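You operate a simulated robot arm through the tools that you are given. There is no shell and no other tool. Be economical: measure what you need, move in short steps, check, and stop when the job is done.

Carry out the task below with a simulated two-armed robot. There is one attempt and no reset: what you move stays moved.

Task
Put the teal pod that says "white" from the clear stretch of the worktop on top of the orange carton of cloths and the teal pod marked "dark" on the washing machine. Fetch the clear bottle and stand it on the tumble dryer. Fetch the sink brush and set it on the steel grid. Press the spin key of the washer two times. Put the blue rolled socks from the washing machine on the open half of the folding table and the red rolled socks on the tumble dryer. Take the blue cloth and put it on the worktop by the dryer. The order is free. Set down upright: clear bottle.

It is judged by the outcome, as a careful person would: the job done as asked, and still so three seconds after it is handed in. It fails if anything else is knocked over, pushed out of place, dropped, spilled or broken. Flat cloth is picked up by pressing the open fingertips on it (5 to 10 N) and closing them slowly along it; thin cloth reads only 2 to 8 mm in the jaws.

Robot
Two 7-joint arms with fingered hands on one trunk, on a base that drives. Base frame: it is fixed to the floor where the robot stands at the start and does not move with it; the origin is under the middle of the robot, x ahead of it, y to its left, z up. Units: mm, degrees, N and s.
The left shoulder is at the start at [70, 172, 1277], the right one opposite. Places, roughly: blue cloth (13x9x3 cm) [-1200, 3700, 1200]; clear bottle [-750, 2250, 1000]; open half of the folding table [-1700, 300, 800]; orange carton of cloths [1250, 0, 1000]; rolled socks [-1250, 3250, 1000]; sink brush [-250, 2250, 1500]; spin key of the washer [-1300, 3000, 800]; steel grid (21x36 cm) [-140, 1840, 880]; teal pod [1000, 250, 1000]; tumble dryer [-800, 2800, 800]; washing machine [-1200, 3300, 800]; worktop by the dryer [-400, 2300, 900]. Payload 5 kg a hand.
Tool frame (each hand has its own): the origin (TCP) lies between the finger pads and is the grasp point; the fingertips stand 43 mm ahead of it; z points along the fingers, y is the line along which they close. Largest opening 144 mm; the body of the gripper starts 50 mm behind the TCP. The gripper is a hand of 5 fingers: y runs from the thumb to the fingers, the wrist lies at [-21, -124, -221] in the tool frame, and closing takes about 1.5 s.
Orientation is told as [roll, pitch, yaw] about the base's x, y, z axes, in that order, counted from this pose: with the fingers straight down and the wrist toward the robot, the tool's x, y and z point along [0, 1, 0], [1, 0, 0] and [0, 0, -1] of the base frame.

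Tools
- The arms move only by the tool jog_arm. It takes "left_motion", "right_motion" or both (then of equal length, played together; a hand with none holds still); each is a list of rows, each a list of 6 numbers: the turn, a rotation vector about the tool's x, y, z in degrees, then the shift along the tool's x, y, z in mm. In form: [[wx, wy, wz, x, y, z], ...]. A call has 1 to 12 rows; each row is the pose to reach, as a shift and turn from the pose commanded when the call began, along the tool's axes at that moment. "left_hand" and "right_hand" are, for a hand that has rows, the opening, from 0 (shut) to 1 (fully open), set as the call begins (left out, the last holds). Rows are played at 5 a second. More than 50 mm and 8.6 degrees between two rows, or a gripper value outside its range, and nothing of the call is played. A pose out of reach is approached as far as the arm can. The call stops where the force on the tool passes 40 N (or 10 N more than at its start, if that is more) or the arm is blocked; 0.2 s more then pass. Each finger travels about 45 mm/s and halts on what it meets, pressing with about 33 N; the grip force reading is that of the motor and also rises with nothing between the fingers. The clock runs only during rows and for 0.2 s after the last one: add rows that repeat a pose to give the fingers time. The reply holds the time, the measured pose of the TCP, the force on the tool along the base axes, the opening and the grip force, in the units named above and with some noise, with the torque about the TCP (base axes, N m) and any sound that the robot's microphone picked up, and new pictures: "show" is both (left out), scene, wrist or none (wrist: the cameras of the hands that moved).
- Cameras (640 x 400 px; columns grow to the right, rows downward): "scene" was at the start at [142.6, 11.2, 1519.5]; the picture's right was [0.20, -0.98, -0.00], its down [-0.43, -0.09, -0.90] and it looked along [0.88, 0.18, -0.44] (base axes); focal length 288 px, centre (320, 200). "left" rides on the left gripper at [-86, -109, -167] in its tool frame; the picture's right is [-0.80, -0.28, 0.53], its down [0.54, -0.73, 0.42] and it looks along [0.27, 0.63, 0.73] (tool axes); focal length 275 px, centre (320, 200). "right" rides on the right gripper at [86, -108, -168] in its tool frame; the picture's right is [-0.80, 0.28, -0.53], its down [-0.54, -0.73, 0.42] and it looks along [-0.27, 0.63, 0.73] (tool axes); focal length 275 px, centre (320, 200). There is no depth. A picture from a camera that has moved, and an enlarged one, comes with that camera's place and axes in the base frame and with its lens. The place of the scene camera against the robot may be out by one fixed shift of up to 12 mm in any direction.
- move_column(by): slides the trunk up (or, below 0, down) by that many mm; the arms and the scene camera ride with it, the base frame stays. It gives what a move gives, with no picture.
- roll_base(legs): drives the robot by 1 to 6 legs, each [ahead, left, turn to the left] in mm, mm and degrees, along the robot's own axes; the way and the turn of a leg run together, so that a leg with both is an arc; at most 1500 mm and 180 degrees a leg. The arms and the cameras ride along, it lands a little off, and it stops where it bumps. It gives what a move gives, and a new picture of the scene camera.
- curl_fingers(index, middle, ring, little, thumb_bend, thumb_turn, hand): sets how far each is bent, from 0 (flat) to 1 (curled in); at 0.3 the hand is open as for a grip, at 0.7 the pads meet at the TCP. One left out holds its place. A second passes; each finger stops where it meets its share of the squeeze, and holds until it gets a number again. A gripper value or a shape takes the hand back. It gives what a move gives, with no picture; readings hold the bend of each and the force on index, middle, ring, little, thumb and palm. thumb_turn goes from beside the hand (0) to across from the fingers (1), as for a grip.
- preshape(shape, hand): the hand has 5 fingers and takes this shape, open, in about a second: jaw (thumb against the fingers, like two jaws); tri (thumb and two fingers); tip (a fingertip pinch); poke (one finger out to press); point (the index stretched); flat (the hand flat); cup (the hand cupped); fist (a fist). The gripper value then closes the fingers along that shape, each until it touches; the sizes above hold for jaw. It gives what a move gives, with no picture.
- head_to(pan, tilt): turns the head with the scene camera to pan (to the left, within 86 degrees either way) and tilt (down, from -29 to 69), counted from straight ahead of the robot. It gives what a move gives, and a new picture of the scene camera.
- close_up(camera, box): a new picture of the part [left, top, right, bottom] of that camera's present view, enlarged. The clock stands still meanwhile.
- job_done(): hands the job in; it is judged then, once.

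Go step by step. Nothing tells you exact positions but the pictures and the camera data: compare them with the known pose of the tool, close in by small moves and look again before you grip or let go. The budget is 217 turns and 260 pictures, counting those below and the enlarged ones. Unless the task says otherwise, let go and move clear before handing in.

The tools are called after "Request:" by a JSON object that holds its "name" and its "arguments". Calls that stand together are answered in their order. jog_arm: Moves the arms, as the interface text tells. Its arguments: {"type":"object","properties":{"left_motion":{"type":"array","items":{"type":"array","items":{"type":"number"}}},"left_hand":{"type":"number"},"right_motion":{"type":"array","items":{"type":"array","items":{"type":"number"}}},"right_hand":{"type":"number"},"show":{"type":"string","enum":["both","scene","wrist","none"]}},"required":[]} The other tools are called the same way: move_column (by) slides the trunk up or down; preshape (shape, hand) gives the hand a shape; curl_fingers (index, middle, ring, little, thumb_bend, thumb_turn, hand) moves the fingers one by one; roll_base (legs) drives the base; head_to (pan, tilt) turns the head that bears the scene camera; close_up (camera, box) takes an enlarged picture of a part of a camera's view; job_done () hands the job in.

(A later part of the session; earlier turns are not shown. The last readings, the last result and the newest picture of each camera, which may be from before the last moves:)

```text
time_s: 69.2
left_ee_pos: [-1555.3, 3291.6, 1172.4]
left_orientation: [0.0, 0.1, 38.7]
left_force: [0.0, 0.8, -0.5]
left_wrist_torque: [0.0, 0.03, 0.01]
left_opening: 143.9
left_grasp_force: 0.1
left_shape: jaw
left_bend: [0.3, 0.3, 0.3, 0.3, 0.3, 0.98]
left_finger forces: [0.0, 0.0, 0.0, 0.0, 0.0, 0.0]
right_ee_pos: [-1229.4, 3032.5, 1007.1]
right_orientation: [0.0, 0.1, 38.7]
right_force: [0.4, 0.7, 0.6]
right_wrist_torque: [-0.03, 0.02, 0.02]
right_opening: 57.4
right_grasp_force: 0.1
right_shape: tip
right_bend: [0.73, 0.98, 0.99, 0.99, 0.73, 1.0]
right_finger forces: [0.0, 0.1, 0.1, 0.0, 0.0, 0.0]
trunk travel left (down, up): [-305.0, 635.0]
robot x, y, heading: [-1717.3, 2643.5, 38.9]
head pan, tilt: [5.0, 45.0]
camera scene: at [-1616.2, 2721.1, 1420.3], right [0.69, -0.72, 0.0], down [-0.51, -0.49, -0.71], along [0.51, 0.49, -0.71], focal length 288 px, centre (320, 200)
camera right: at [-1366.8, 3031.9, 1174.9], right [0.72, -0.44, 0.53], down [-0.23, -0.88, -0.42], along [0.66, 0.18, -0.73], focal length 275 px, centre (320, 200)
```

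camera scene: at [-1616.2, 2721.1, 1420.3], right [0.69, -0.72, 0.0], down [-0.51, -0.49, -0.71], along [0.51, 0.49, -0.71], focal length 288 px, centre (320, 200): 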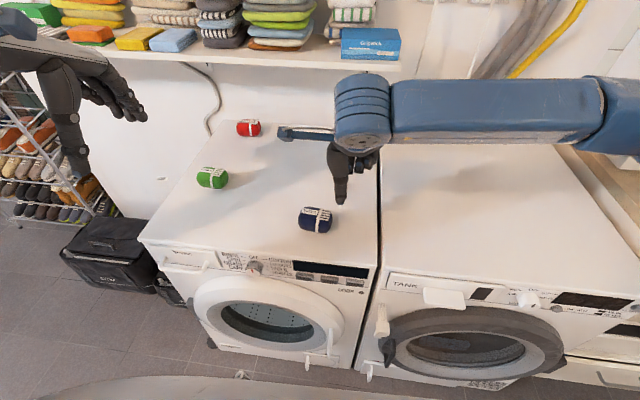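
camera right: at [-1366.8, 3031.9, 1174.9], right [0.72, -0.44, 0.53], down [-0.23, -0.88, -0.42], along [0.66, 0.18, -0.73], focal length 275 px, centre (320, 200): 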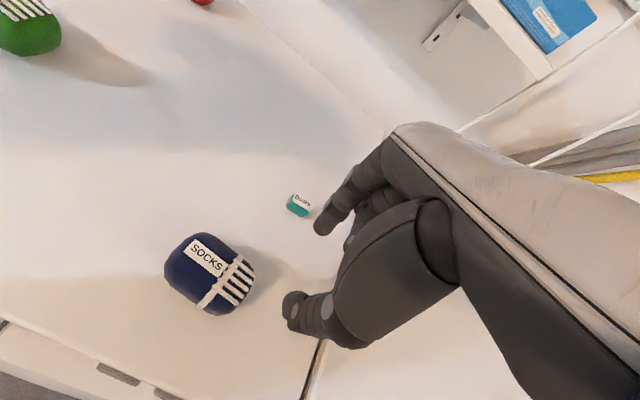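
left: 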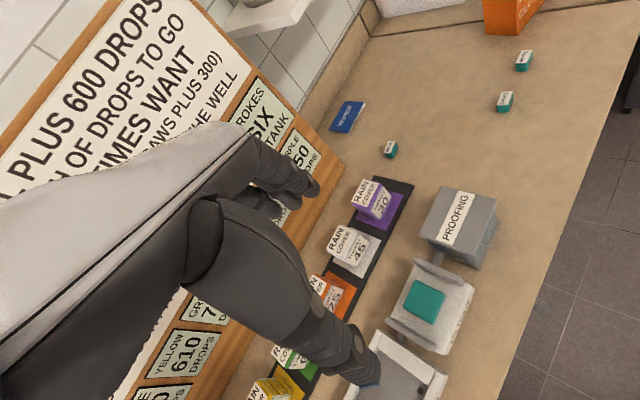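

DARK is down. Next I'll examine the blue socks to grip them with the right hand.

Request:
{"name": "preshape", "arguments": {"shape": "jaw", "hand": "right"}}

Request:
{"name": "close_up", "arguments": {"camera": "scene", "box": [200, 100, 400, 300]}}

Request:
{"name": "close_up", "arguments": {"camera": "right", "box": [120, 190, 320, 350]}}

```text
time_s: 70.1
left_ee_pos: [-1556.1, 3291.2, 1172.8]
left_orientation: [0.0, -0.1, 38.7]
left_force: [0.2, 0.0, -0.3]
left_wrist_torque: [0.02, 0.0, -0.01]
left_opening: 143.8
left_grasp_force: 0.0
left_shape: jaw
left_bend: [0.3, 0.3, 0.3, 0.3, 0.3, 0.98]
left_finger forces: [0.0, 0.0, 0.1, 0.1, 0.0, 0.0]
right_ee_pos: [-1230.0, 3033.1, 1006.8]
right_orientation: [0.1, 0.0, 38.7]
right_force: [-0.2, 0.0, -0.1]
right_wrist_torque: [-0.03, -0.01, 0.0]
right_opening: 143.5
right_grasp_force: 0.1
right_shape: jaw
right_bend: [0.3, 0.3, 0.3, 0.3, 0.3, 0.98]
right_finger forces: [0.0, 0.0, 0.0, 0.1, 0.1, 0.0]
trunk travel left (down, up): [-305.0, 635.0]
robot x, y, heading: [-1717.7, 2639.4, 38.8]
head pan, tilt: [5.0, 45.0]
```

```text
2.00 times, centred on (300, 200) of scene
camera zoom: at [-1617.0, 2720.6, 1420.4], right [0.69, -0.72, 0.0], down [-0.51, -0.49, -0.71], along [0.51, 0.49, -0.71], focal length 577 px, centre (360, 200)
```

zoom: 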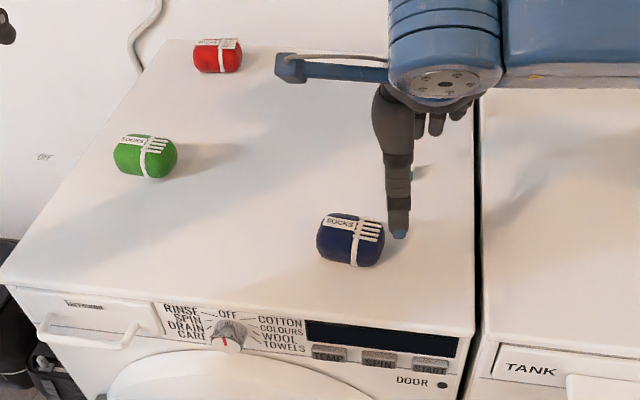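

```text
2.50 times, centred on (220, 270) of right
camera zoom: at [-1367.3, 3031.8, 1175.0], right [0.72, -0.44, 0.53], down [-0.23, -0.88, -0.42], along [0.66, 0.18, -0.73], focal length 688 px, centre (570, 25)
```

zoom: 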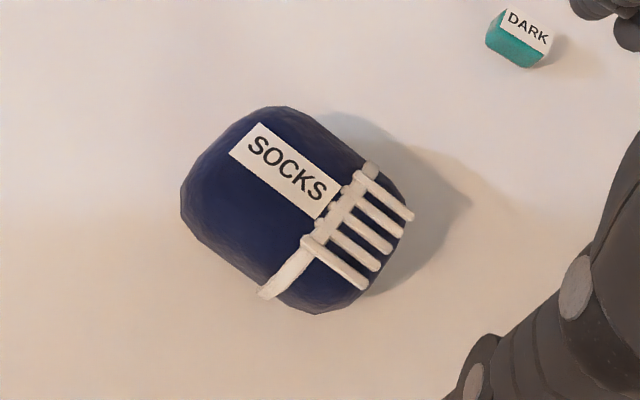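

Request:
{"name": "jog_arm", "arguments": {"right_motion": [[0, 0, 0, 28, -9, 0], [0, 0, 0, 56, -17, 5], [0, 0, 0, 56, -17, 30], [0, 0, 0, 56, -17, 30]], "right_hand": 0.75, "show": "both"}}

Request:
{"name": "close_up", "arguments": {"camera": "right", "box": [180, 180, 400, 380]}}

```text
time_s: 71.1
left_ee_pos: [-1557.3, 3291.5, 1173.0]
left_orientation: [-0.1, 0.0, 38.6]
left_force: [-1.1, 0.6, -0.8]
left_wrist_torque: [0.0, -0.03, 0.0]
left_opening: 143.8
left_grasp_force: 0.0
left_shape: jaw
left_bend: [0.3, 0.3, 0.3, 0.3, 0.3, 0.98]
left_finger forces: [0.1, 0.1, 0.1, 0.0, 0.1, 0.1]
right_ee_pos: [-1277.7, 3066.4, 976.9]
right_orientation: [0.0, 0.1, 38.7]
right_force: [0.3, 0.9, -0.5]
right_wrist_torque: [-0.02, -0.04, -0.02]
right_opening: 108.2
right_grasp_force: 0.1
right_shape: jaw
right_bend: [0.26, 0.36, 0.33, 0.34, 0.56, 0.99]
right_finger forces: [0.0, 0.0, 0.1, 0.0, 0.0, 0.0]
trunk travel left (down, up): [-305.0, 635.0]
robot x, y, heading: [-1718.2, 2641.7, 38.4]
head pan, tilt: [5.0, 45.0]
camera scene: at [-1617.7, 2721.0, 1420.5], right [0.69, -0.72, 0.0], down [-0.51, -0.49, -0.71], along [0.51, 0.49, -0.71], focal length 288 px, centre (320, 200)
camera right: at [-1415.4, 3065.0, 1144.3], right [0.72, -0.44, 0.53], down [-0.23, -0.88, -0.42], along [0.66, 0.18, -0.73], focal length 275 px, centre (320, 200)
```

scene: 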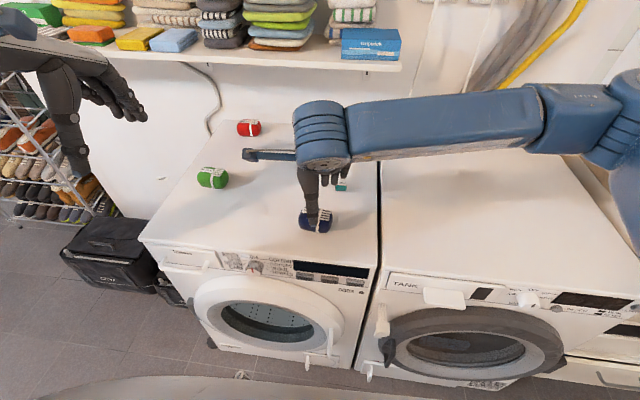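
right: 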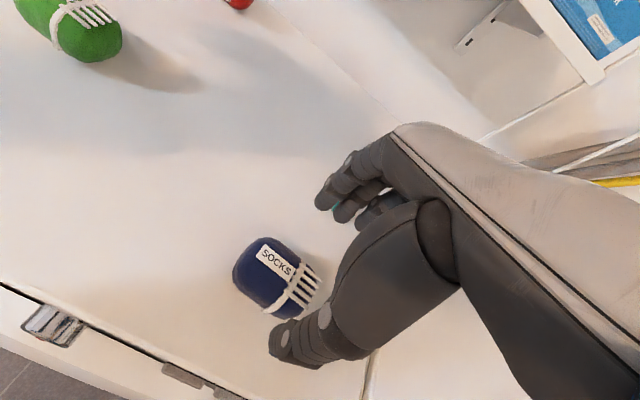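

```text
2.00 times, centred on (290, 280) of right
camera zoom: at [-1415.4, 3065.0, 1144.3], right [0.72, -0.44, 0.53], down [-0.23, -0.88, -0.42], along [0.66, 0.18, -0.73], focal length 551 px, centre (380, 40)
```

zoom: 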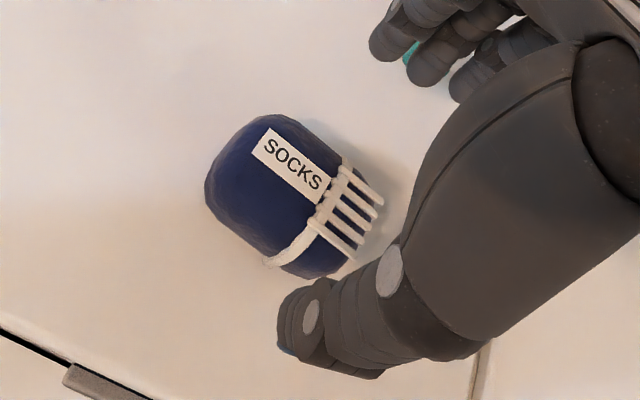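

Request:
{"name": "jog_arm", "arguments": {"right_motion": [[0, 0, 0, 0, -2, 25], [0, 0, 0, 0, -2, 50], [0, 0, 0, 0, -2, 65], [0, 0, 0, 0, -2, 76], [0, 0, 0, 0, -2, 76]], "show": "wrist"}}

Request:
{"name": "close_up", "arguments": {"camera": "scene", "box": [260, 150, 380, 250]}}

```text
time_s: 72.3
left_ee_pos: [-1556.7, 3290.2, 1172.3]
left_orientation: [-0.1, 0.0, 38.7]
left_force: [0.5, 0.5, 0.8]
left_wrist_torque: [-0.01, -0.01, -0.03]
left_opening: 143.9
left_grasp_force: 0.0
left_shape: jaw
left_bend: [0.3, 0.3, 0.3, 0.3, 0.3, 0.98]
left_finger forces: [0.1, 0.0, 0.0, 0.0, 0.1, 0.0]
right_ee_pos: [-1280.2, 3065.5, 899.8]
right_orientation: [0.0, 0.1, 38.7]
right_force: [-0.6, 1.3, 0.8]
right_wrist_torque: [0.04, -0.03, 0.01]
right_opening: 108.4
right_grasp_force: 0.0
right_shape: jaw
right_bend: [0.26, 0.36, 0.33, 0.34, 0.56, 0.99]
right_finger forces: [0.0, 0.0, 0.0, 0.1, 0.1, 0.0]
trunk travel left (down, up): [-305.0, 635.0]
robot x, y, heading: [-1720.3, 2637.5, 38.8]
head pan, tilt: [5.0, 45.0]
camera right: at [-1416.6, 3063.6, 1068.1], right [0.72, -0.44, 0.53], down [-0.23, -0.88, -0.42], along [0.66, 0.18, -0.73], focal length 275 px, centre (320, 200)
```

right: 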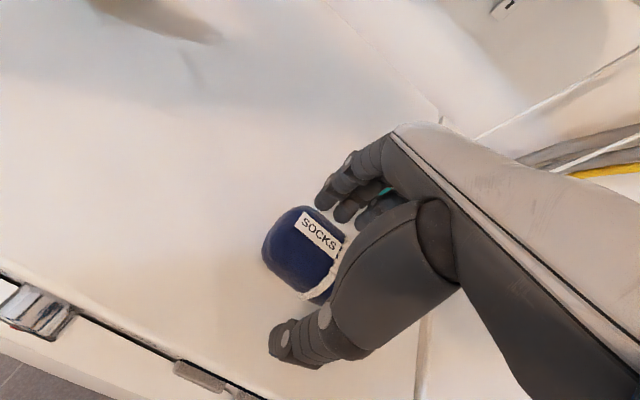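

```text
4.00 times, centred on (320, 200) of scene
camera zoom: at [-1617.0, 2720.6, 1420.4], right [0.69, -0.72, 0.0], down [-0.51, -0.49, -0.71], along [0.51, 0.49, -0.71], focal length 1153 px, centre (320, 200)
```

zoom: 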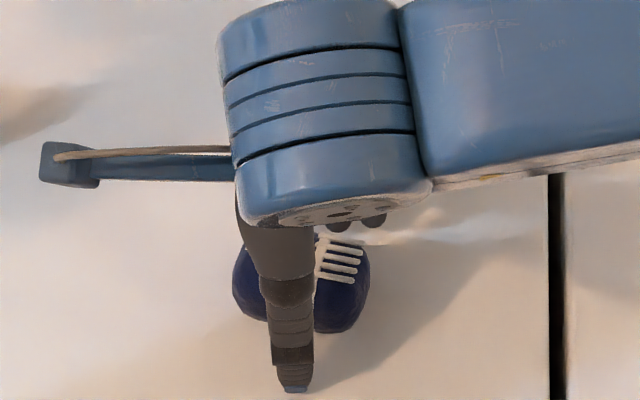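

Request:
{"name": "jog_arm", "arguments": {"right_motion": [[0, 0, 0, 0, 0, 0], [0, 0, 0, 0, 0, 0], [0, 0, 0, 0, 0, 0], [0, 0, 0, 0, 0, 0], [0, 0, 0, 0, 0, 0], [0, 0, 0, 0, 0, 0], [0, 0, 0, 0, 0, 0]], "right_hand": 0, "show": "wrist"}}

```text
time_s: 73.9
left_ee_pos: [-1556.7, 3291.3, 1172.1]
left_orientation: [0.1, 0.0, 38.7]
left_force: [-0.5, 0.0, 0.4]
left_wrist_torque: [-0.03, 0.03, -0.01]
left_opening: 144.0
left_grasp_force: 0.0
left_shape: jaw
left_bend: [0.3, 0.3, 0.3, 0.3, 0.3, 0.98]
left_finger forces: [0.0, 0.1, 0.0, 0.0, 0.0, 0.0]
right_ee_pos: [-1279.0, 3064.7, 900.8]
right_orientation: [0.0, 0.0, 38.7]
right_force: [0.1, -0.4, 0.4]
right_wrist_torque: [-0.02, 0.0, 0.0]
right_opening: 54.9
right_grasp_force: 33.4
right_shape: jaw
right_bend: [0.74, 0.51, 0.52, 0.49, 0.73, 1.0]
right_finger forces: [16.1, 9.0, 3.7, 0.0, 28.8, 0.0]
trunk travel left (down, up): [-305.0, 635.0]
robot x, y, heading: [-1715.6, 2641.3, 38.6]
head pan, tilt: [5.0, 45.0]
camera right: at [-1416.3, 3063.7, 1068.1], right [0.72, -0.44, 0.53], down [-0.23, -0.88, -0.42], along [0.66, 0.18, -0.73], focal length 275 px, centre (320, 200)
```

right: 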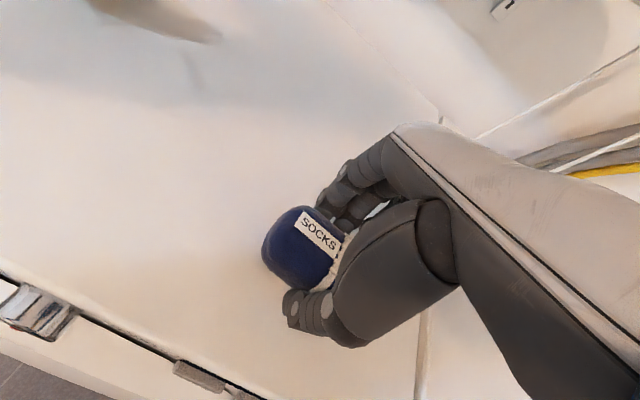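

Blue is held. I'll lift it and move the right arm aside, then look for the left hand's approach to the red socks.

Request:
{"name": "jog_arm", "arguments": {"right_motion": [[0, 0, 0, 0, 0, -40], [0, 0, 0, 0, 0, -80], [0, 0, 0, 0, -10, -120], [0, 0, 0, -45, -20, -140], [0, 0, 0, -90, -20, -150], [0, 0, 0, -135, -20, -150], [0, 0, 0, -180, -20, -150], [0, 0, 0, -220, -20, -150]], "show": "both"}}

Request:
{"name": "close_up", "arguments": {"camera": "scene", "box": [120, 0, 440, 200]}}

Request:
{"name": "close_up", "arguments": {"camera": "left", "box": [0, 0, 640, 400]}}

```text
refused: row 4 steps farther than a row can; nothing moved
```

```text
2.00 times, centred on (280, 100) of scene
camera zoom: at [-1616.8, 2720.7, 1420.4], right [0.69, -0.72, 0.0], down [-0.51, -0.49, -0.71], along [0.51, 0.49, -0.71], focal length 577 px, centre (400, 400)
```

zoom: 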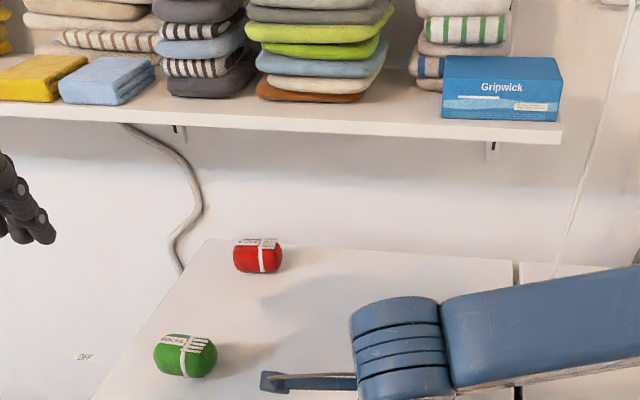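

```text
1.00 times, centred on (320, 200) of left (not enlarged: the box is as wide or as high as the picture)
camera zoom: at [-1586.1, 3156.2, 1340.4], right [0.28, -0.8, -0.53], down [-0.91, -0.03, -0.42], along [0.32, 0.6, -0.73], focal length 275 px, centre (320, 200)
```

zoom: 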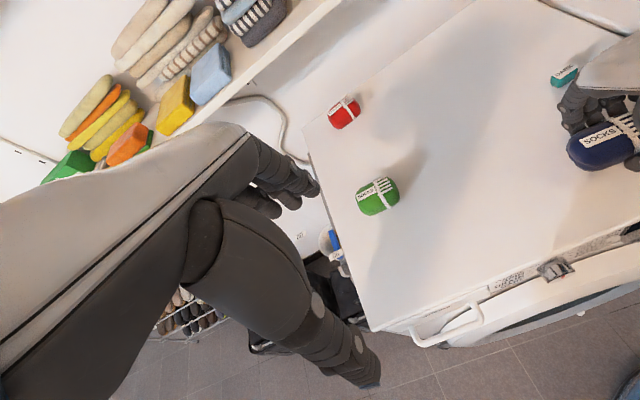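

Request:
{"name": "jog_arm", "arguments": {"right_motion": [[0, 0, 0, 0, 0, -40], [0, 0, 0, 0, 0, -80], [0, 0, 0, 0, -10, -120], [0, 0, 0, -35, -20, -140], [0, 0, 0, -75, -20, -150], [0, 0, 0, -115, -20, -150], [0, 0, 0, -155, -20, -150], [0, 0, 0, -195, -20, -150]], "show": "none"}}

Request:
{"name": "jog_arm", "arguments": {"left_motion": [[5, 0, 0, -30, 0, 0], [10, 0, 0, -60, 0, 5], [15, 0, 0, -90, 0, 10], [20, 0, 0, -120, 0, 20], [25, 0, 0, -140, 10, 40], [30, 0, 0, -150, 30, 60], [30, 0, 0, -150, 50, 80], [30, 0, 0, -150, 50, 80]], "show": "both"}}

```text
time_s: 75.7
left_ee_pos: [-1555.6, 3289.3, 1172.9]
left_orientation: [0.0, 0.0, 38.7]
left_force: [0.2, -0.4, -0.2]
left_wrist_torque: [0.05, 0.02, 0.01]
left_opening: 143.9
left_grasp_force: 0.1
left_shape: jaw
left_bend: [0.3, 0.3, 0.3, 0.3, 0.3, 0.98]
left_finger forces: [0.1, 0.1, 0.0, 0.0, 0.0, 0.1]
right_ee_pos: [-1173.5, 2898.9, 1050.5]
right_orientation: [0.1, 0.0, 38.8]
right_force: [0.3, -0.5, -0.7]
right_wrist_torque: [0.02, 0.03, 0.0]
right_opening: 54.9
right_grasp_force: 33.5
right_shape: jaw
right_bend: [0.74, 0.51, 0.52, 0.49, 0.73, 1.0]
right_finger forces: [16.1, 8.9, 3.6, 0.1, 28.8, 0.1]
trunk travel left (down, up): [-305.0, 635.0]
robot x, y, heading: [-1715.9, 2640.0, 38.6]
head pan, tilt: [5.0, 45.0]
```

```text
time_s: 77.5
left_ee_pos: [-1422.4, 3204.8, 1093.5]
left_orientation: [0.0, 30.0, 38.8]
left_force: [0.1, 0.2, -0.1]
left_wrist_torque: [0.05, -0.01, -0.01]
left_opening: 144.0
left_grasp_force: 0.0
left_shape: jaw
left_bend: [0.3, 0.3, 0.3, 0.3, 0.3, 0.98]
left_finger forces: [0.0, 0.0, 0.0, 0.0, 0.1, 0.0]
right_ee_pos: [-1173.2, 2899.1, 1049.8]
right_orientation: [0.0, 0.0, 38.7]
right_force: [0.4, 0.4, 0.1]
right_wrist_torque: [0.01, -0.01, 0.0]
right_opening: 55.0
right_grasp_force: 33.3
right_shape: jaw
right_bend: [0.74, 0.51, 0.52, 0.49, 0.73, 1.0]
right_finger forces: [16.1, 9.1, 3.6, 0.1, 28.8, 0.0]
trunk travel left (down, up): [-305.0, 635.0]
robot x, y, heading: [-1719.1, 2641.8, 38.6]
head pan, tilt: [5.0, 45.0]
camera scene: at [-1617.0, 2720.2, 1420.5], right [0.69, -0.72, 0.0], down [-0.51, -0.49, -0.71], along [0.51, 0.49, -0.71], focal length 288 px, centre (320, 200)
camera left: at [-1376.0, 3131.8, 1292.0], right [0.1, -0.94, -0.32], down [-0.99, -0.1, 0.0], along [-0.03, 0.32, -0.95], focal length 275 px, centre (320, 200)
```

scene: 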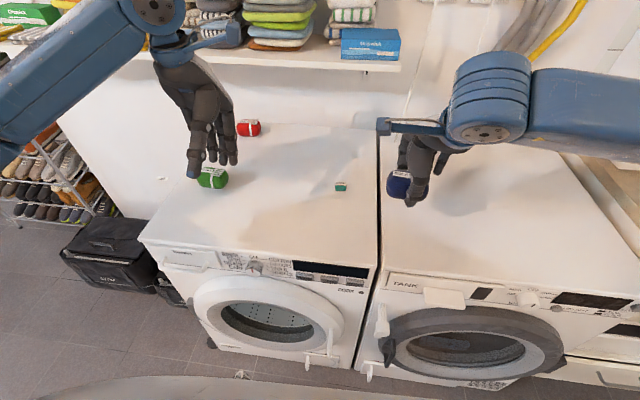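
left: 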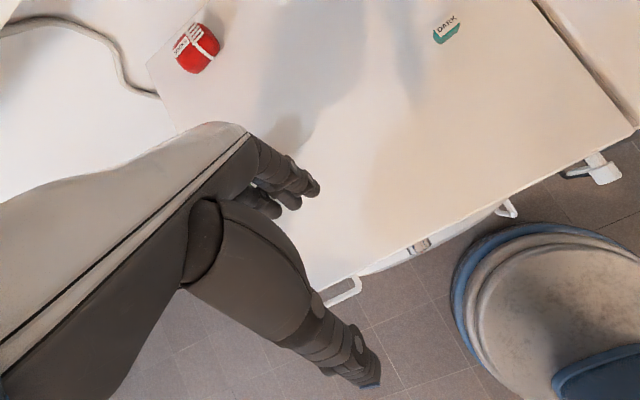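

I tilted the wrong way. I'll turn it back so the fingers point forward and down by 35°.

Request:
{"name": "jog_arm", "arguments": {"left_motion": [[-8, 0, 0, 0, 0, 0], [-16, 0, 0, 0, 0, 0], [-24, 0, 0, 0, 0, 0], [-32, 0, 0, 0, 0, 0], [-40, 0, 0, 0, 0, 0], [-48, 0, 0, 0, 0, 0], [-56, 0, 0, 0, 0, 0], [-65, 0, 0, 0, 0, 0], [-65, 0, 0, 0, 0, 0]], "show": "both"}}

```text
refused: row 8 steps farther than a row can; nothing moved
```

Request:
{"name": "jog_arm", "arguments": {"left_motion": [[-8, 0, 0, 0, 0, 0], [-16, 0, 0, 0, 0, 0], [-24, 0, 0, 0, 0, 0], [-32, 0, 0, 0, 0, 0], [-40, 0, 0, 0, 0, 0], [-48, 0, 0, 0, 0, 0], [-56, 0, 0, 0, 0, 0], [-64, 0, 0, 0, 0, 0], [-65, 0, 0, 0, 0, 0]], "show": "both"}}

```text
time_s: 79.5
left_ee_pos: [-1378.1, 3250.5, 1094.6]
left_orientation: [0.0, -35.0, 38.6]
left_force: [0.3, -0.2, 0.4]
left_wrist_torque: [0.01, 0.02, 0.01]
left_opening: 143.7
left_grasp_force: 0.1
left_shape: jaw
left_bend: [0.3, 0.3, 0.3, 0.3, 0.3, 0.98]
left_finger forces: [0.0, 0.0, 0.0, 0.0, 0.0, 0.0]
left hand out of reach, approached as far as the arm can: row 6, 7, 8, 9
right_ee_pos: [-1172.5, 2900.8, 1050.0]
right_orientation: [-0.1, 0.0, 38.7]
right_force: [0.0, 0.7, -1.7]
right_wrist_torque: [0.04, 0.0, -0.03]
right_opening: 55.0
right_grasp_force: 32.9
right_shape: jaw
right_bend: [0.74, 0.51, 0.52, 0.49, 0.73, 1.0]
right_finger forces: [16.1, 9.0, 3.7, 0.0, 28.7, 0.0]
trunk travel left (down, up): [-305.0, 635.0]
robot x, y, heading: [-1719.1, 2634.8, 38.6]
head pan, tilt: [5.0, 45.0]
camera scene: at [-1616.5, 2720.4, 1420.4], right [0.69, -0.72, 0.0], down [-0.51, -0.49, -0.71], along [0.51, 0.49, -0.71], focal length 288 px, centre (320, 200)
camera left: at [-1467.9, 3067.3, 1169.9], right [0.55, -0.58, -0.6], down [-0.61, 0.2, -0.76], along [0.56, 0.79, -0.24], focal length 275 px, centre (320, 200)
```

scene: 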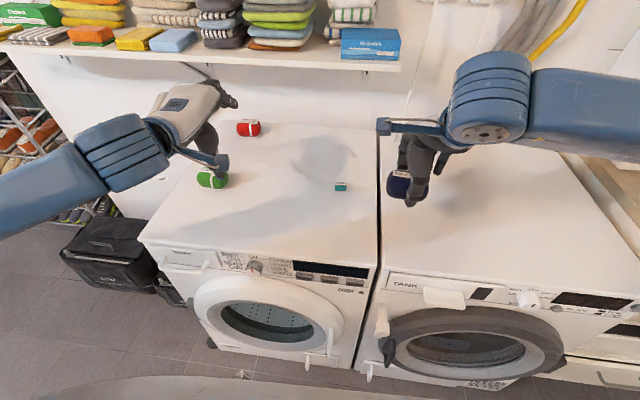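
left: 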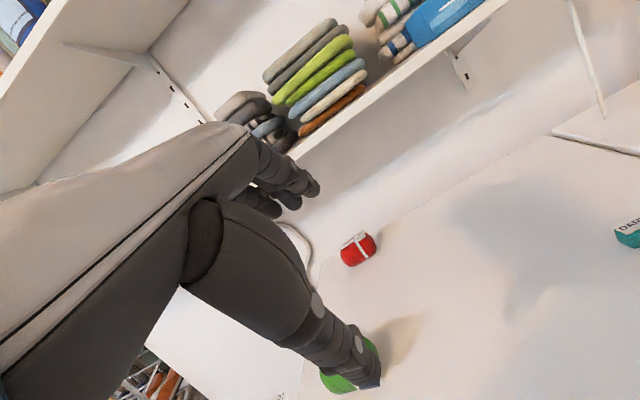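

Request:
{"name": "jog_arm", "arguments": {"left_motion": [[0, 0, 0, 15, 32.8, 23], [0, 0, 0, 30, 59.8, 54], [0, 0, 0, 50, 86.8, 85], [0, 0, 0, 65, 111, 120], [0, 0, 0, 69, 118, 162], [0, 0, 0, 69, 108, 203], [0, 0, 0, 69, 93, 242], [0, 0, 0, 69, 90, 246], [0, 0, 0, 69, 90, 246]], "show": "both"}}

```text
time_s: 81.5
left_ee_pos: [-1253.5, 3438.1, 945.4]
left_orientation: [0.0, -35.0, 38.7]
left_force: [-0.1, 0.3, 0.0]
left_wrist_torque: [0.02, 0.01, 0.02]
left_opening: 143.8
left_grasp_force: 0.0
left_shape: jaw
left_bend: [0.3, 0.3, 0.3, 0.3, 0.3, 0.98]
left_finger forces: [0.1, 0.0, 0.1, 0.0, 0.0, 0.0]
right_ee_pos: [-1172.9, 2900.6, 1050.2]
right_orientation: [0.0, 0.0, 38.7]
right_force: [-0.5, 0.2, -1.7]
right_wrist_torque: [0.0, 0.0, 0.02]
right_opening: 54.9
right_grasp_force: 33.4
right_shape: jaw
right_bend: [0.74, 0.51, 0.52, 0.49, 0.73, 1.0]
right_finger forces: [16.1, 9.0, 3.7, 0.0, 28.8, 0.0]
trunk travel left (down, up): [-305.0, 635.0]
robot x, y, heading: [-1717.3, 2640.3, 38.7]
head pan, tilt: [5.0, 45.0]
camera scene: at [-1616.5, 2720.8, 1420.4], right [0.69, -0.72, 0.0], down [-0.51, -0.49, -0.71], along [0.51, 0.49, -0.71], focal length 288 px, centre (320, 200)
camera left: at [-1342.9, 3255.4, 1019.9], right [0.56, -0.58, -0.6], down [-0.61, 0.2, -0.76], along [0.56, 0.79, -0.24], focal length 275 px, centre (320, 200)
```

scene: 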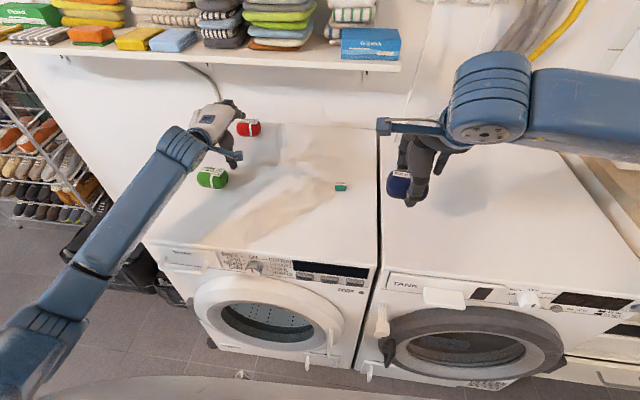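
left: 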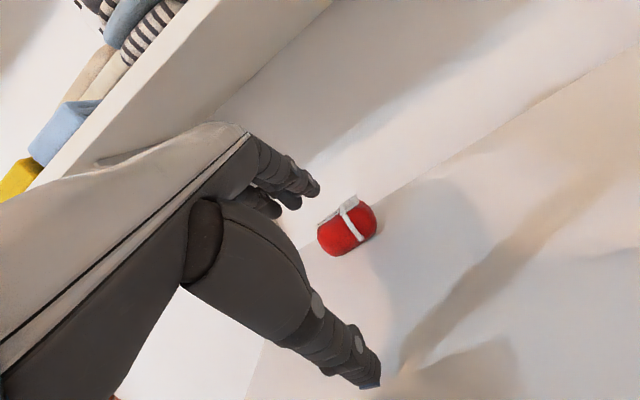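

Red is at about (-1135, 3538, 878), 156 mm further in. I'll lessen the tilt to 20°, narrow the opening and go above it.

Request:
{"name": "jog_arm", "arguments": {"left_motion": [[5, 0, 0, 1, 19.3, 7.4], [10, 0, 0, 2, 47.8, 18.9], [15, 0, 0, 3, 78.2, 36.5], [15, 0, 0, 4, 102.8, 53.7], [15, 0, 0, 4, 102.8, 53.7]], "left_hand": 0.65, "show": "both"}}

Request:
{"name": "close_up", "arguments": {"camera": "scene", "box": [170, 40, 330, 140]}}

```text
time_s: 82.7
left_ee_pos: [-1167.7, 3513.8, 960.6]
left_orientation: [0.0, -20.0, 38.7]
left_force: [-0.3, 0.6, 0.0]
left_wrist_torque: [0.03, 0.0, 0.02]
left_opening: 94.0
left_grasp_force: 0.1
left_shape: jaw
left_bend: [0.28, 0.39, 0.36, 0.36, 0.63, 1.0]
left_finger forces: [0.1, 0.0, 0.1, 0.1, 0.0, 0.1]
right_ee_pos: [-1173.3, 2900.0, 1051.1]
right_orientation: [0.1, -0.1, 38.7]
right_force: [-1.0, 0.7, -0.6]
right_wrist_torque: [0.04, -0.01, 0.04]
right_opening: 54.8
right_grasp_force: 32.9
right_shape: jaw
right_bend: [0.74, 0.51, 0.52, 0.49, 0.73, 1.0]
right_finger forces: [16.1, 8.9, 3.6, 0.0, 28.9, 0.0]
trunk travel left (down, up): [-305.0, 635.0]
robot x, y, heading: [-1718.6, 2639.8, 38.5]
head pan, tilt: [5.0, 45.0]
camera scene: at [-1617.5, 2720.5, 1420.5], right [0.69, -0.72, 0.0], down [-0.51, -0.49, -0.71], along [0.51, 0.49, -0.71], focal length 288 px, centre (320, 200)
camera left: at [-1236.5, 3348.3, 1081.6], right [0.43, -0.67, -0.6], down [-0.76, 0.09, -0.65], along [0.49, 0.73, -0.47], focal length 275 px, centre (320, 200)
```

scene: 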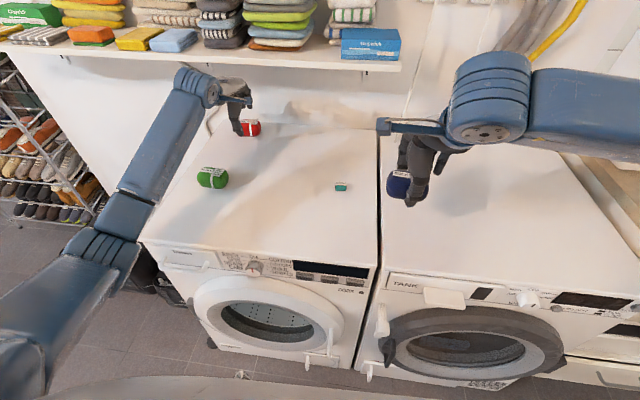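
left: 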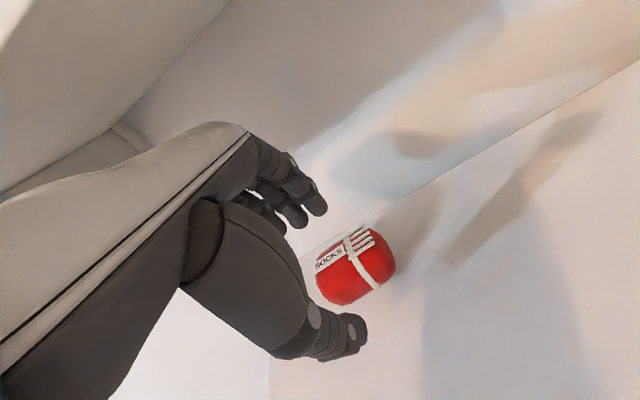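

```text
4.00 times, centred on (250, 90) of scene
camera zoom: at [-1617.5, 2720.5, 1420.5], right [0.69, -0.72, 0.0], down [-0.51, -0.49, -0.71], along [0.51, 0.49, -0.71], focal length 1153 px, centre (600, 640)
```

zoom: 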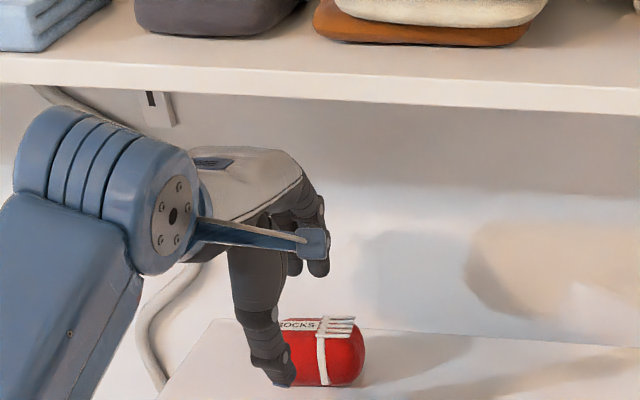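

Request:
{"name": "jog_arm", "arguments": {"left_motion": [[0, 0, 0, -12, 4, 20], [0, 0, 0, -12, 8, 40], [0, 0, 0, -12, 10, 52], [0, 0, 0, -12, 10, 59], [0, 0, 0, -12, 10, 59]], "show": "wrist"}}

Request:
{"name": "close_up", "arguments": {"camera": "scene", "box": [170, 70, 330, 170]}}

```text
time_s: 83.9
left_ee_pos: [-1137.8, 3522.5, 913.9]
left_orientation: [0.1, -20.4, 38.6]
left_force: [-5.2, -4.0, 21.9]
left_wrist_torque: [-0.89, 1.02, -0.05]
left_opening: 93.0
left_grasp_force: 0.2
left_shape: jaw
left_bend: [0.28, 0.39, 0.36, 0.36, 0.63, 1.0]
left_finger forces: [0.0, 0.0, 0.0, 0.1, 20.9, 0.0]
right_ee_pos: [-1173.4, 2898.1, 1052.6]
right_orientation: [0.0, -0.1, 38.7]
right_force: [-0.2, 0.1, -1.4]
right_wrist_torque: [-0.04, -0.03, 0.01]
right_opening: 55.0
right_grasp_force: 33.0
right_shape: jaw
right_bend: [0.74, 0.51, 0.52, 0.49, 0.73, 1.0]
right_finger forces: [16.2, 9.0, 3.8, 0.1, 28.9, 0.0]
trunk travel left (down, up): [-305.0, 635.0]
robot x, y, heading: [-1717.1, 2639.1, 38.5]
head pan, tilt: [5.0, 45.0]
camera left: at [-1207.1, 3355.1, 1032.8], right [0.44, -0.67, -0.6], down [-0.76, 0.09, -0.65], along [0.49, 0.74, -0.47], focal length 275 px, centre (320, 200)
```

left: 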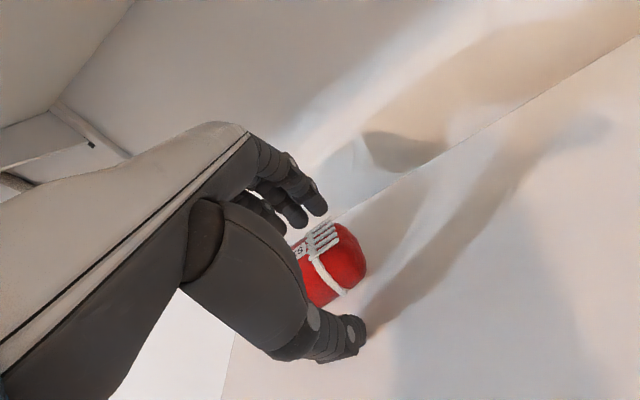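

```text
4.00 times, centred on (250, 120) of scene
camera zoom: at [-1618.7, 2718.0, 1421.0], right [0.69, -0.72, 0.0], down [-0.51, -0.49, -0.71], along [0.51, 0.49, -0.71], focal length 1153 px, centre (600, 520)
```

zoom: 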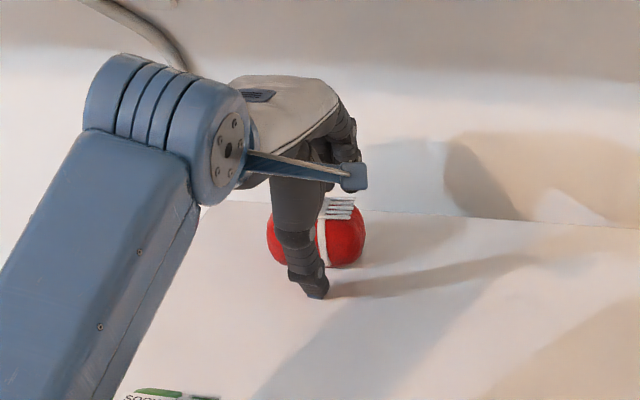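

Thumb touches the top; I'll raise 8 mm and close.

Request:
{"name": "jog_arm", "arguments": {"left_motion": [[0, 0, 0, 0, 2.7, -8], [0, 0, 0, 0, 2.7, -8]], "show": "none"}}

Request:
{"name": "jog_arm", "arguments": {"left_motion": [[0, 0, 0, 0, 0, 0], [0, 0, 0, 0, 0, 0], [0, 0, 0, 0, 0, 0], [0, 0, 0, 0, 0, 0], [0, 0, 0, 0, 0, 0], [0, 0, 0, 0, 0, 0]], "left_hand": 0, "show": "wrist"}}

Request:
{"name": "close_up", "arguments": {"camera": "scene", "box": [170, 70, 330, 170]}}

```text
time_s: 84.5
left_ee_pos: [-1135.8, 3522.5, 915.5]
left_orientation: [0.1, -20.0, 38.7]
left_force: [0.1, -0.1, 0.3]
left_wrist_torque: [0.04, 0.0, 0.01]
left_opening: 93.7
left_grasp_force: 0.0
left_shape: jaw
left_bend: [0.28, 0.39, 0.36, 0.36, 0.63, 1.0]
left_finger forces: [0.1, 0.0, 0.1, 0.0, 0.1, 0.0]
right_ee_pos: [-1172.2, 2900.4, 1050.5]
right_orientation: [-0.1, 0.0, 38.7]
right_force: [0.8, 0.9, -0.5]
right_wrist_torque: [0.0, -0.04, 0.04]
right_opening: 55.0
right_grasp_force: 32.6
right_shape: jaw
right_bend: [0.74, 0.51, 0.52, 0.49, 0.73, 1.0]
right_finger forces: [16.1, 8.9, 3.7, 0.0, 28.8, 0.0]
trunk travel left (down, up): [-305.0, 635.0]
robot x, y, heading: [-1721.1, 2641.3, 38.7]
head pan, tilt: [5.0, 45.0]
```

```text
time_s: 85.9
left_ee_pos: [-1136.5, 3523.7, 916.4]
left_orientation: [0.0, -20.1, 38.7]
left_force: [0.3, -0.1, 0.8]
left_wrist_torque: [0.01, -0.02, -0.02]
left_opening: 52.3
left_grasp_force: 33.2
left_shape: jaw
left_bend: [0.74, 0.51, 0.5, 0.49, 0.74, 1.0]
left_finger forces: [15.3, 8.2, 3.6, 0.0, 26.7, 0.0]
right_ee_pos: [-1172.3, 2900.1, 1050.5]
right_orientation: [0.0, 0.0, 38.7]
right_force: [0.4, 0.6, -0.7]
right_wrist_torque: [0.02, 0.02, -0.01]
right_opening: 54.9
right_grasp_force: 33.1
right_shape: jaw
right_bend: [0.74, 0.51, 0.52, 0.49, 0.73, 1.0]
right_finger forces: [16.1, 9.0, 3.8, 0.0, 28.8, 0.0]
trunk travel left (down, up): [-305.0, 635.0]
robot x, y, heading: [-1717.4, 2640.7, 39.0]
head pan, tilt: [5.0, 45.0]
camera left: at [-1205.5, 3356.4, 1037.0], right [0.43, -0.67, -0.6], down [-0.76, 0.09, -0.65], along [0.49, 0.73, -0.47], focal length 275 px, centre (320, 200)
```

left: 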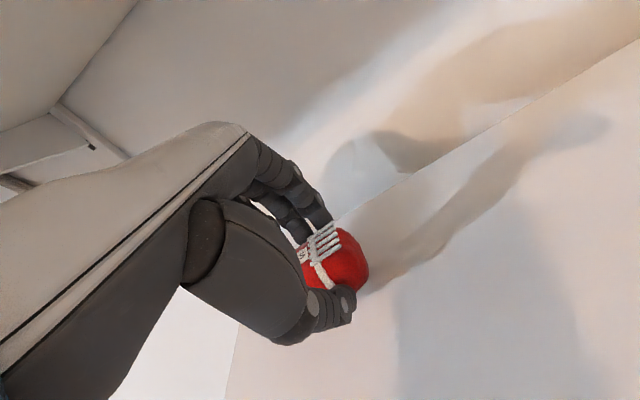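

```text
4.00 times, centred on (250, 120) of scene
camera zoom: at [-1616.7, 2720.6, 1420.4], right [0.69, -0.72, 0.0], down [-0.51, -0.49, -0.71], along [0.51, 0.49, -0.71], focal length 1153 px, centre (600, 520)
```

zoom: 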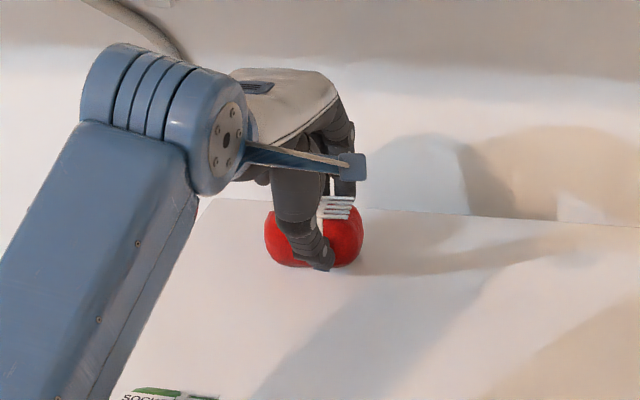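

Red is held firmly. I'll lift it, retract it from under the shelf, straightening the hand, and pull the right arm back too.

Request:
{"name": "jog_arm", "arguments": {"left_motion": [[0, 0, 0, 0, 13.7, -37.6], [0, 0, 0, 0, 6.9, -77.3], [0, 0, 0, 0, -27.3, -100.4], [0, 0, 0, 0, -67.9, -120.5], [5, 0, 0, 0, -108.5, -140.6], [10, 0, 0, 0, -147.4, -165.4], [15, 0, 0, 0, -184.6, -194.9], [20, 0, 0, 0, -218.7, -218], [20, 0, 0, 0, -218.7, -218]], "right_motion": [[0, 0, 0, 0, 0, 0], [0, 0, 0, 0, 0, 0], [0, 0, 0, 0, -30, -10], [0, 0, 0, 0, -60, -20], [0, 0, 0, 0, -80, -30], [0, 0, 0, 0, -80, -30], [0, 0, 0, 0, -80, -30], [0, 0, 0, 0, -80, -30], [0, 0, 0, 0, -80, -30]], "show": "scene"}}

```text
time_s: 87.9
left_ee_pos: [-1354.3, 3348.5, 1047.6]
left_orientation: [-0.1, 0.1, 38.7]
left_force: [-0.7, 1.2, -0.2]
left_wrist_torque: [-0.02, 0.02, 0.01]
left_opening: 52.0
left_grasp_force: 33.2
left_shape: jaw
left_bend: [0.74, 0.51, 0.51, 0.49, 0.74, 1.0]
left_finger forces: [15.2, 7.8, 3.5, 0.0, 26.8, 0.1]
right_ee_pos: [-1231.2, 2856.4, 1081.9]
right_orientation: [0.0, 0.1, 38.7]
right_force: [0.3, -0.9, -1.2]
right_wrist_torque: [0.0, 0.02, -0.01]
right_opening: 54.8
right_grasp_force: 33.1
right_shape: jaw
right_bend: [0.74, 0.51, 0.52, 0.49, 0.73, 1.0]
right_finger forces: [16.1, 9.0, 3.9, 0.1, 29.0, 0.0]
right hand out of reach, approached as far as the arm can: row 5, 6, 7, 8, 9
trunk travel left (down, up): [-305.0, 635.0]
robot x, y, heading: [-1716.2, 2639.7, 38.7]
head pan, tilt: [5.0, 45.0]
camera scene: at [-1616.2, 2720.9, 1420.3], right [0.69, -0.72, 0.0], down [-0.51, -0.49, -0.71], along [0.51, 0.49, -0.71], focal length 288 px, centre (320, 200)
```

scene: 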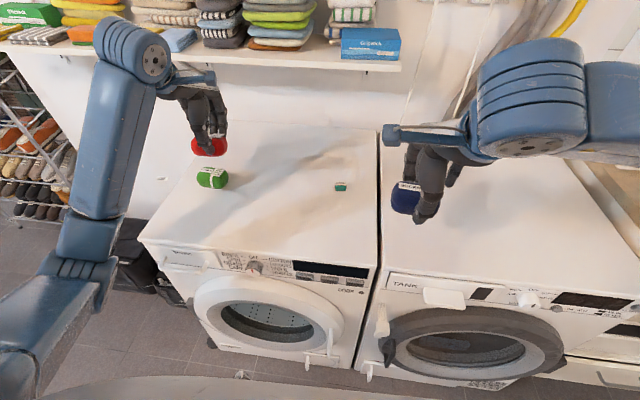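

Request:
{"name": "roll_base", "arguments": {"legs": [[0, -480, 0]]}}

Request:
{"name": "jog_arm", "arguments": {"left_motion": [[0, 0, 0, -40, 0, 0], [0, 0, 0, -80, 0, 10], [0, 0, 0, -120, 0, 30], [0, 0, 0, -130, 0, 70], [0, 0, 0, -130, 0, 80]], "show": "both"}}

```text
time_s: 90.8
left_ee_pos: [-1051.7, 2969.0, 1046.5]
left_orientation: [0.0, 0.0, 38.5]
left_force: [0.2, -0.8, -0.3]
left_wrist_torque: [0.01, 0.01, 0.01]
left_opening: 51.7
left_grasp_force: 32.9
left_shape: jaw
left_bend: [0.74, 0.51, 0.51, 0.49, 0.74, 1.0]
left_finger forces: [15.3, 7.8, 3.5, 0.0, 26.9, 0.1]
right_ee_pos: [-929.7, 2477.5, 1082.1]
right_orientation: [-0.1, 0.1, 38.5]
right_force: [0.0, -0.3, -0.3]
right_wrist_torque: [0.02, 0.03, 0.01]
right_opening: 55.1
right_grasp_force: 33.1
right_shape: jaw
right_bend: [0.74, 0.51, 0.52, 0.49, 0.73, 1.0]
right_finger forces: [16.2, 9.1, 3.8, 0.1, 29.0, 0.0]
trunk travel left (down, up): [-305.0, 635.0]
robot x, y, heading: [-1415.5, 2262.7, 38.5]
head pan, tilt: [5.0, 45.0]
camera scene: at [-1315.4, 2343.1, 1420.4], right [0.69, -0.73, 0.0], down [-0.51, -0.49, -0.71], along [0.51, 0.49, -0.71], focal length 288 px, centre (320, 200)
```

scene: 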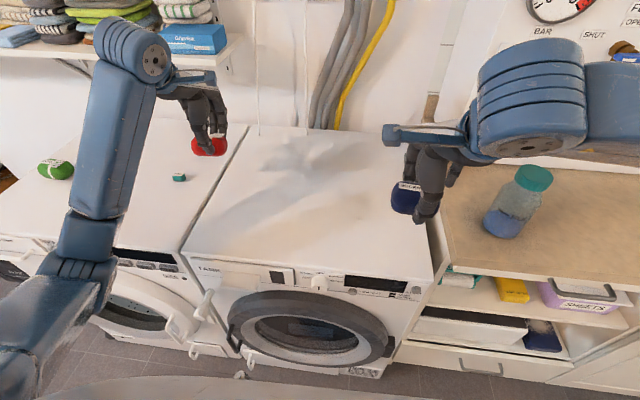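

```text
time_s: 92.0
left_ee_pos: [-970.9, 2867.6, 966.0]
left_orientation: [0.0, 0.1, 38.5]
left_force: [0.3, -0.2, -1.0]
left_wrist_torque: [0.0, -0.01, 0.0]
left_opening: 51.9
left_grasp_force: 33.0
left_shape: jaw
left_bend: [0.74, 0.51, 0.51, 0.49, 0.74, 1.0]
left_finger forces: [15.3, 7.8, 3.4, 0.1, 26.6, 0.0]
right_ee_pos: [-930.8, 2477.7, 1082.4]
right_orientation: [0.0, 0.1, 38.5]
right_force: [-0.9, -0.2, 0.4]
right_wrist_torque: [-0.01, 0.02, 0.01]
right_opening: 55.0
right_grasp_force: 32.9
right_shape: jaw
right_bend: [0.74, 0.51, 0.52, 0.49, 0.73, 1.0]
right_finger forces: [16.2, 9.0, 3.8, 0.0, 29.0, 0.0]
trunk travel left (down, up): [-305.0, 635.0]
robot x, y, heading: [-1415.3, 2269.1, 38.6]
head pan, tilt: [5.0, 45.0]
camera scene: at [-1315.5, 2343.0, 1420.5], right [0.69, -0.73, 0.0], down [-0.51, -0.49, -0.71], along [0.51, 0.49, -0.71], focal length 288 px, centre (320, 200)
camera left: at [-1000.7, 2731.7, 1133.5], right [0.27, -0.8, -0.53], down [-0.91, -0.03, -0.42], along [0.32, 0.6, -0.73], focal length 275 px, centre (320, 200)
```

scene: 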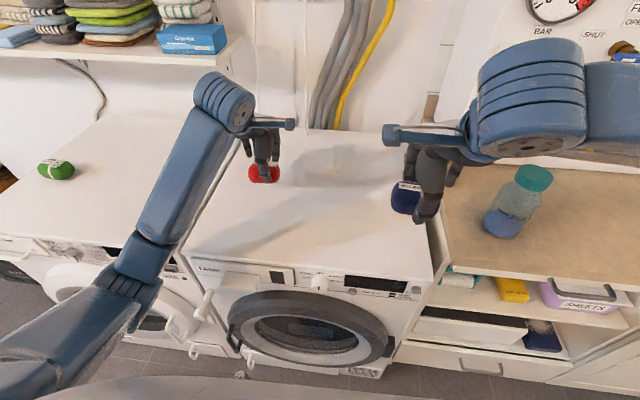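
left: 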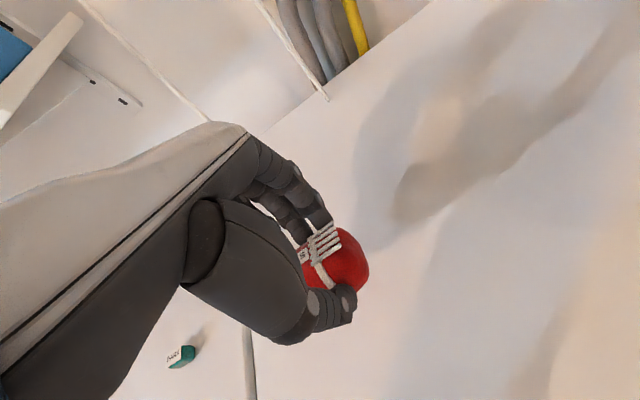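

Request:
{"name": "jog_arm", "arguments": {"left_motion": [[0, 0, 0, 0, 0, 15], [0, 0, 0, 0, 0, 30], [0, 0, 0, 0, 0, 40], [0, 0, 0, 0, 0, 48]], "show": "none"}}

Request:
{"name": "close_up", "arguments": {"camera": "scene", "box": [200, 110, 330, 210]}}

```text
time_s: 93.0
left_ee_pos: [-971.5, 2867.8, 922.8]
left_orientation: [-0.1, -0.4, 38.6]
left_force: [-1.0, 3.8, 24.6]
left_wrist_torque: [0.31, -0.19, -0.03]
left_opening: 52.8
left_grasp_force: 32.3
left_shape: jaw
left_bend: [0.74, 0.51, 0.51, 0.49, 0.74, 1.0]
left_finger forces: [21.8, 10.9, 4.5, 0.1, 32.5, 0.0]
right_ee_pos: [-932.8, 2474.9, 1084.3]
right_orientation: [0.0, 0.0, 38.5]
right_force: [-0.5, 0.8, -0.5]
right_wrist_torque: [0.04, 0.0, -0.01]
right_opening: 55.2
right_grasp_force: 33.2
right_shape: jaw
right_bend: [0.74, 0.51, 0.52, 0.49, 0.73, 1.0]
right_finger forces: [16.2, 9.1, 3.8, 0.0, 29.0, 0.1]
trunk travel left (down, up): [-305.0, 635.0]
robot x, y, heading: [-1416.8, 2263.3, 38.5]
head pan, tilt: [5.0, 45.0]
```

```text
4.00 times, centred on (265, 160) of scene
camera zoom: at [-1317.5, 2341.1, 1421.3], right [0.69, -0.73, 0.0], down [-0.51, -0.49, -0.71], along [0.51, 0.49, -0.71], focal length 1153 px, centre (540, 360)
```

zoom: 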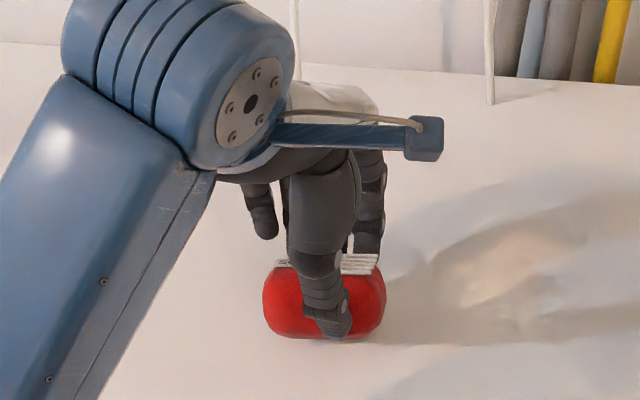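

Resting. I'll ease off 4 mm, open, rise straight up and look.

Request:
{"name": "jog_arm", "arguments": {"left_motion": [[0, 0, 0, 0, 0, -4], [0, 0, 0, 0, 0, -4]], "show": "none"}}

Request:
{"name": "jog_arm", "arguments": {"left_motion": [[0, 0, 0, 0, 0, 0], [0, 0, 0, 0, 0, 0], [0, 0, 0, 0, 0, 0], [0, 0, 0, 0, 0, 0], [0, 0, 0, 0, 0, -30], [0, 0, 0, 0, 0, -70], [0, 0, 0, 0, 0, -110], [0, 0, 0, 0, 0, -140], [0, 0, 0, 0, 0, -140]], "left_hand": 0.75, "show": "both"}}

```text
time_s: 93.6
left_ee_pos: [-971.3, 2867.5, 923.4]
left_orientation: [-0.1, -0.1, 38.7]
left_force: [1.9, 4.2, 16.6]
left_wrist_torque: [0.36, -0.33, 0.0]
left_opening: 52.3
left_grasp_force: 33.5
left_shape: jaw
left_bend: [0.74, 0.51, 0.51, 0.49, 0.74, 1.0]
left_finger forces: [22.1, 10.8, 4.1, 0.1, 29.2, 0.0]
right_ee_pos: [-929.3, 2476.6, 1082.3]
right_orientation: [0.0, 0.1, 38.6]
right_force: [-0.3, -0.6, -0.6]
right_wrist_torque: [0.04, 0.02, 0.0]
right_opening: 54.8
right_grasp_force: 33.3
right_shape: jaw
right_bend: [0.74, 0.51, 0.52, 0.49, 0.73, 1.0]
right_finger forces: [16.2, 9.0, 3.8, 0.1, 29.0, 0.1]
trunk travel left (down, up): [-305.0, 635.0]
robot x, y, heading: [-1415.5, 2261.7, 38.2]
head pan, tilt: [5.0, 45.0]
```

```text
time_s: 95.6
left_ee_pos: [-970.7, 2867.4, 1061.3]
left_orientation: [0.1, 0.1, 38.4]
left_force: [0.0, -0.1, -0.5]
left_wrist_torque: [0.01, 0.03, 0.02]
left_opening: 107.8
left_grasp_force: 0.1
left_shape: jaw
left_bend: [0.26, 0.36, 0.33, 0.34, 0.56, 0.99]
left_finger forces: [0.0, 0.0, 0.0, 0.0, 0.0, 0.1]
right_ee_pos: [-928.9, 2477.2, 1082.2]
right_orientation: [0.0, 0.1, 38.5]
right_force: [0.6, -0.5, -0.6]
right_wrist_torque: [-0.01, 0.02, 0.04]
right_opening: 55.0
right_grasp_force: 33.2
right_shape: jaw
right_bend: [0.74, 0.51, 0.52, 0.49, 0.73, 1.0]
right_finger forces: [16.2, 9.1, 3.8, 0.1, 28.9, 0.0]
trunk travel left (down, up): [-305.0, 635.0]
robot x, y, heading: [-1413.0, 2264.9, 38.4]
head pan, tilt: [5.0, 45.0]
camera scene: at [-1314.8, 2343.1, 1420.3], right [0.69, -0.73, 0.0], down [-0.51, -0.49, -0.71], along [0.51, 0.49, -0.71], focal length 288 px, centre (320, 200)
camera left: at [-1001.1, 2732.2, 1230.1], right [0.27, -0.8, -0.53], down [-0.91, -0.03, -0.42], along [0.32, 0.6, -0.73], focal length 275 px, centre (320, 200)
```

scene: 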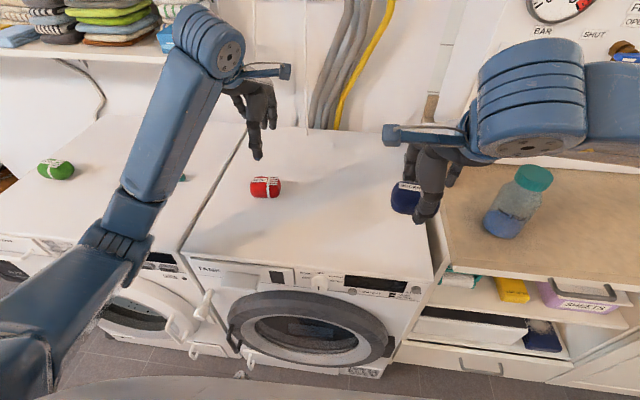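
left: 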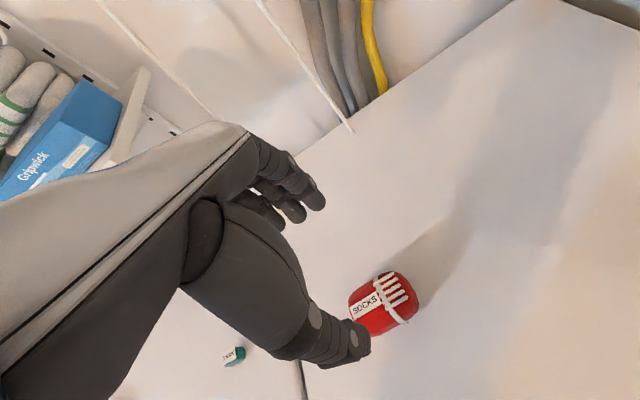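

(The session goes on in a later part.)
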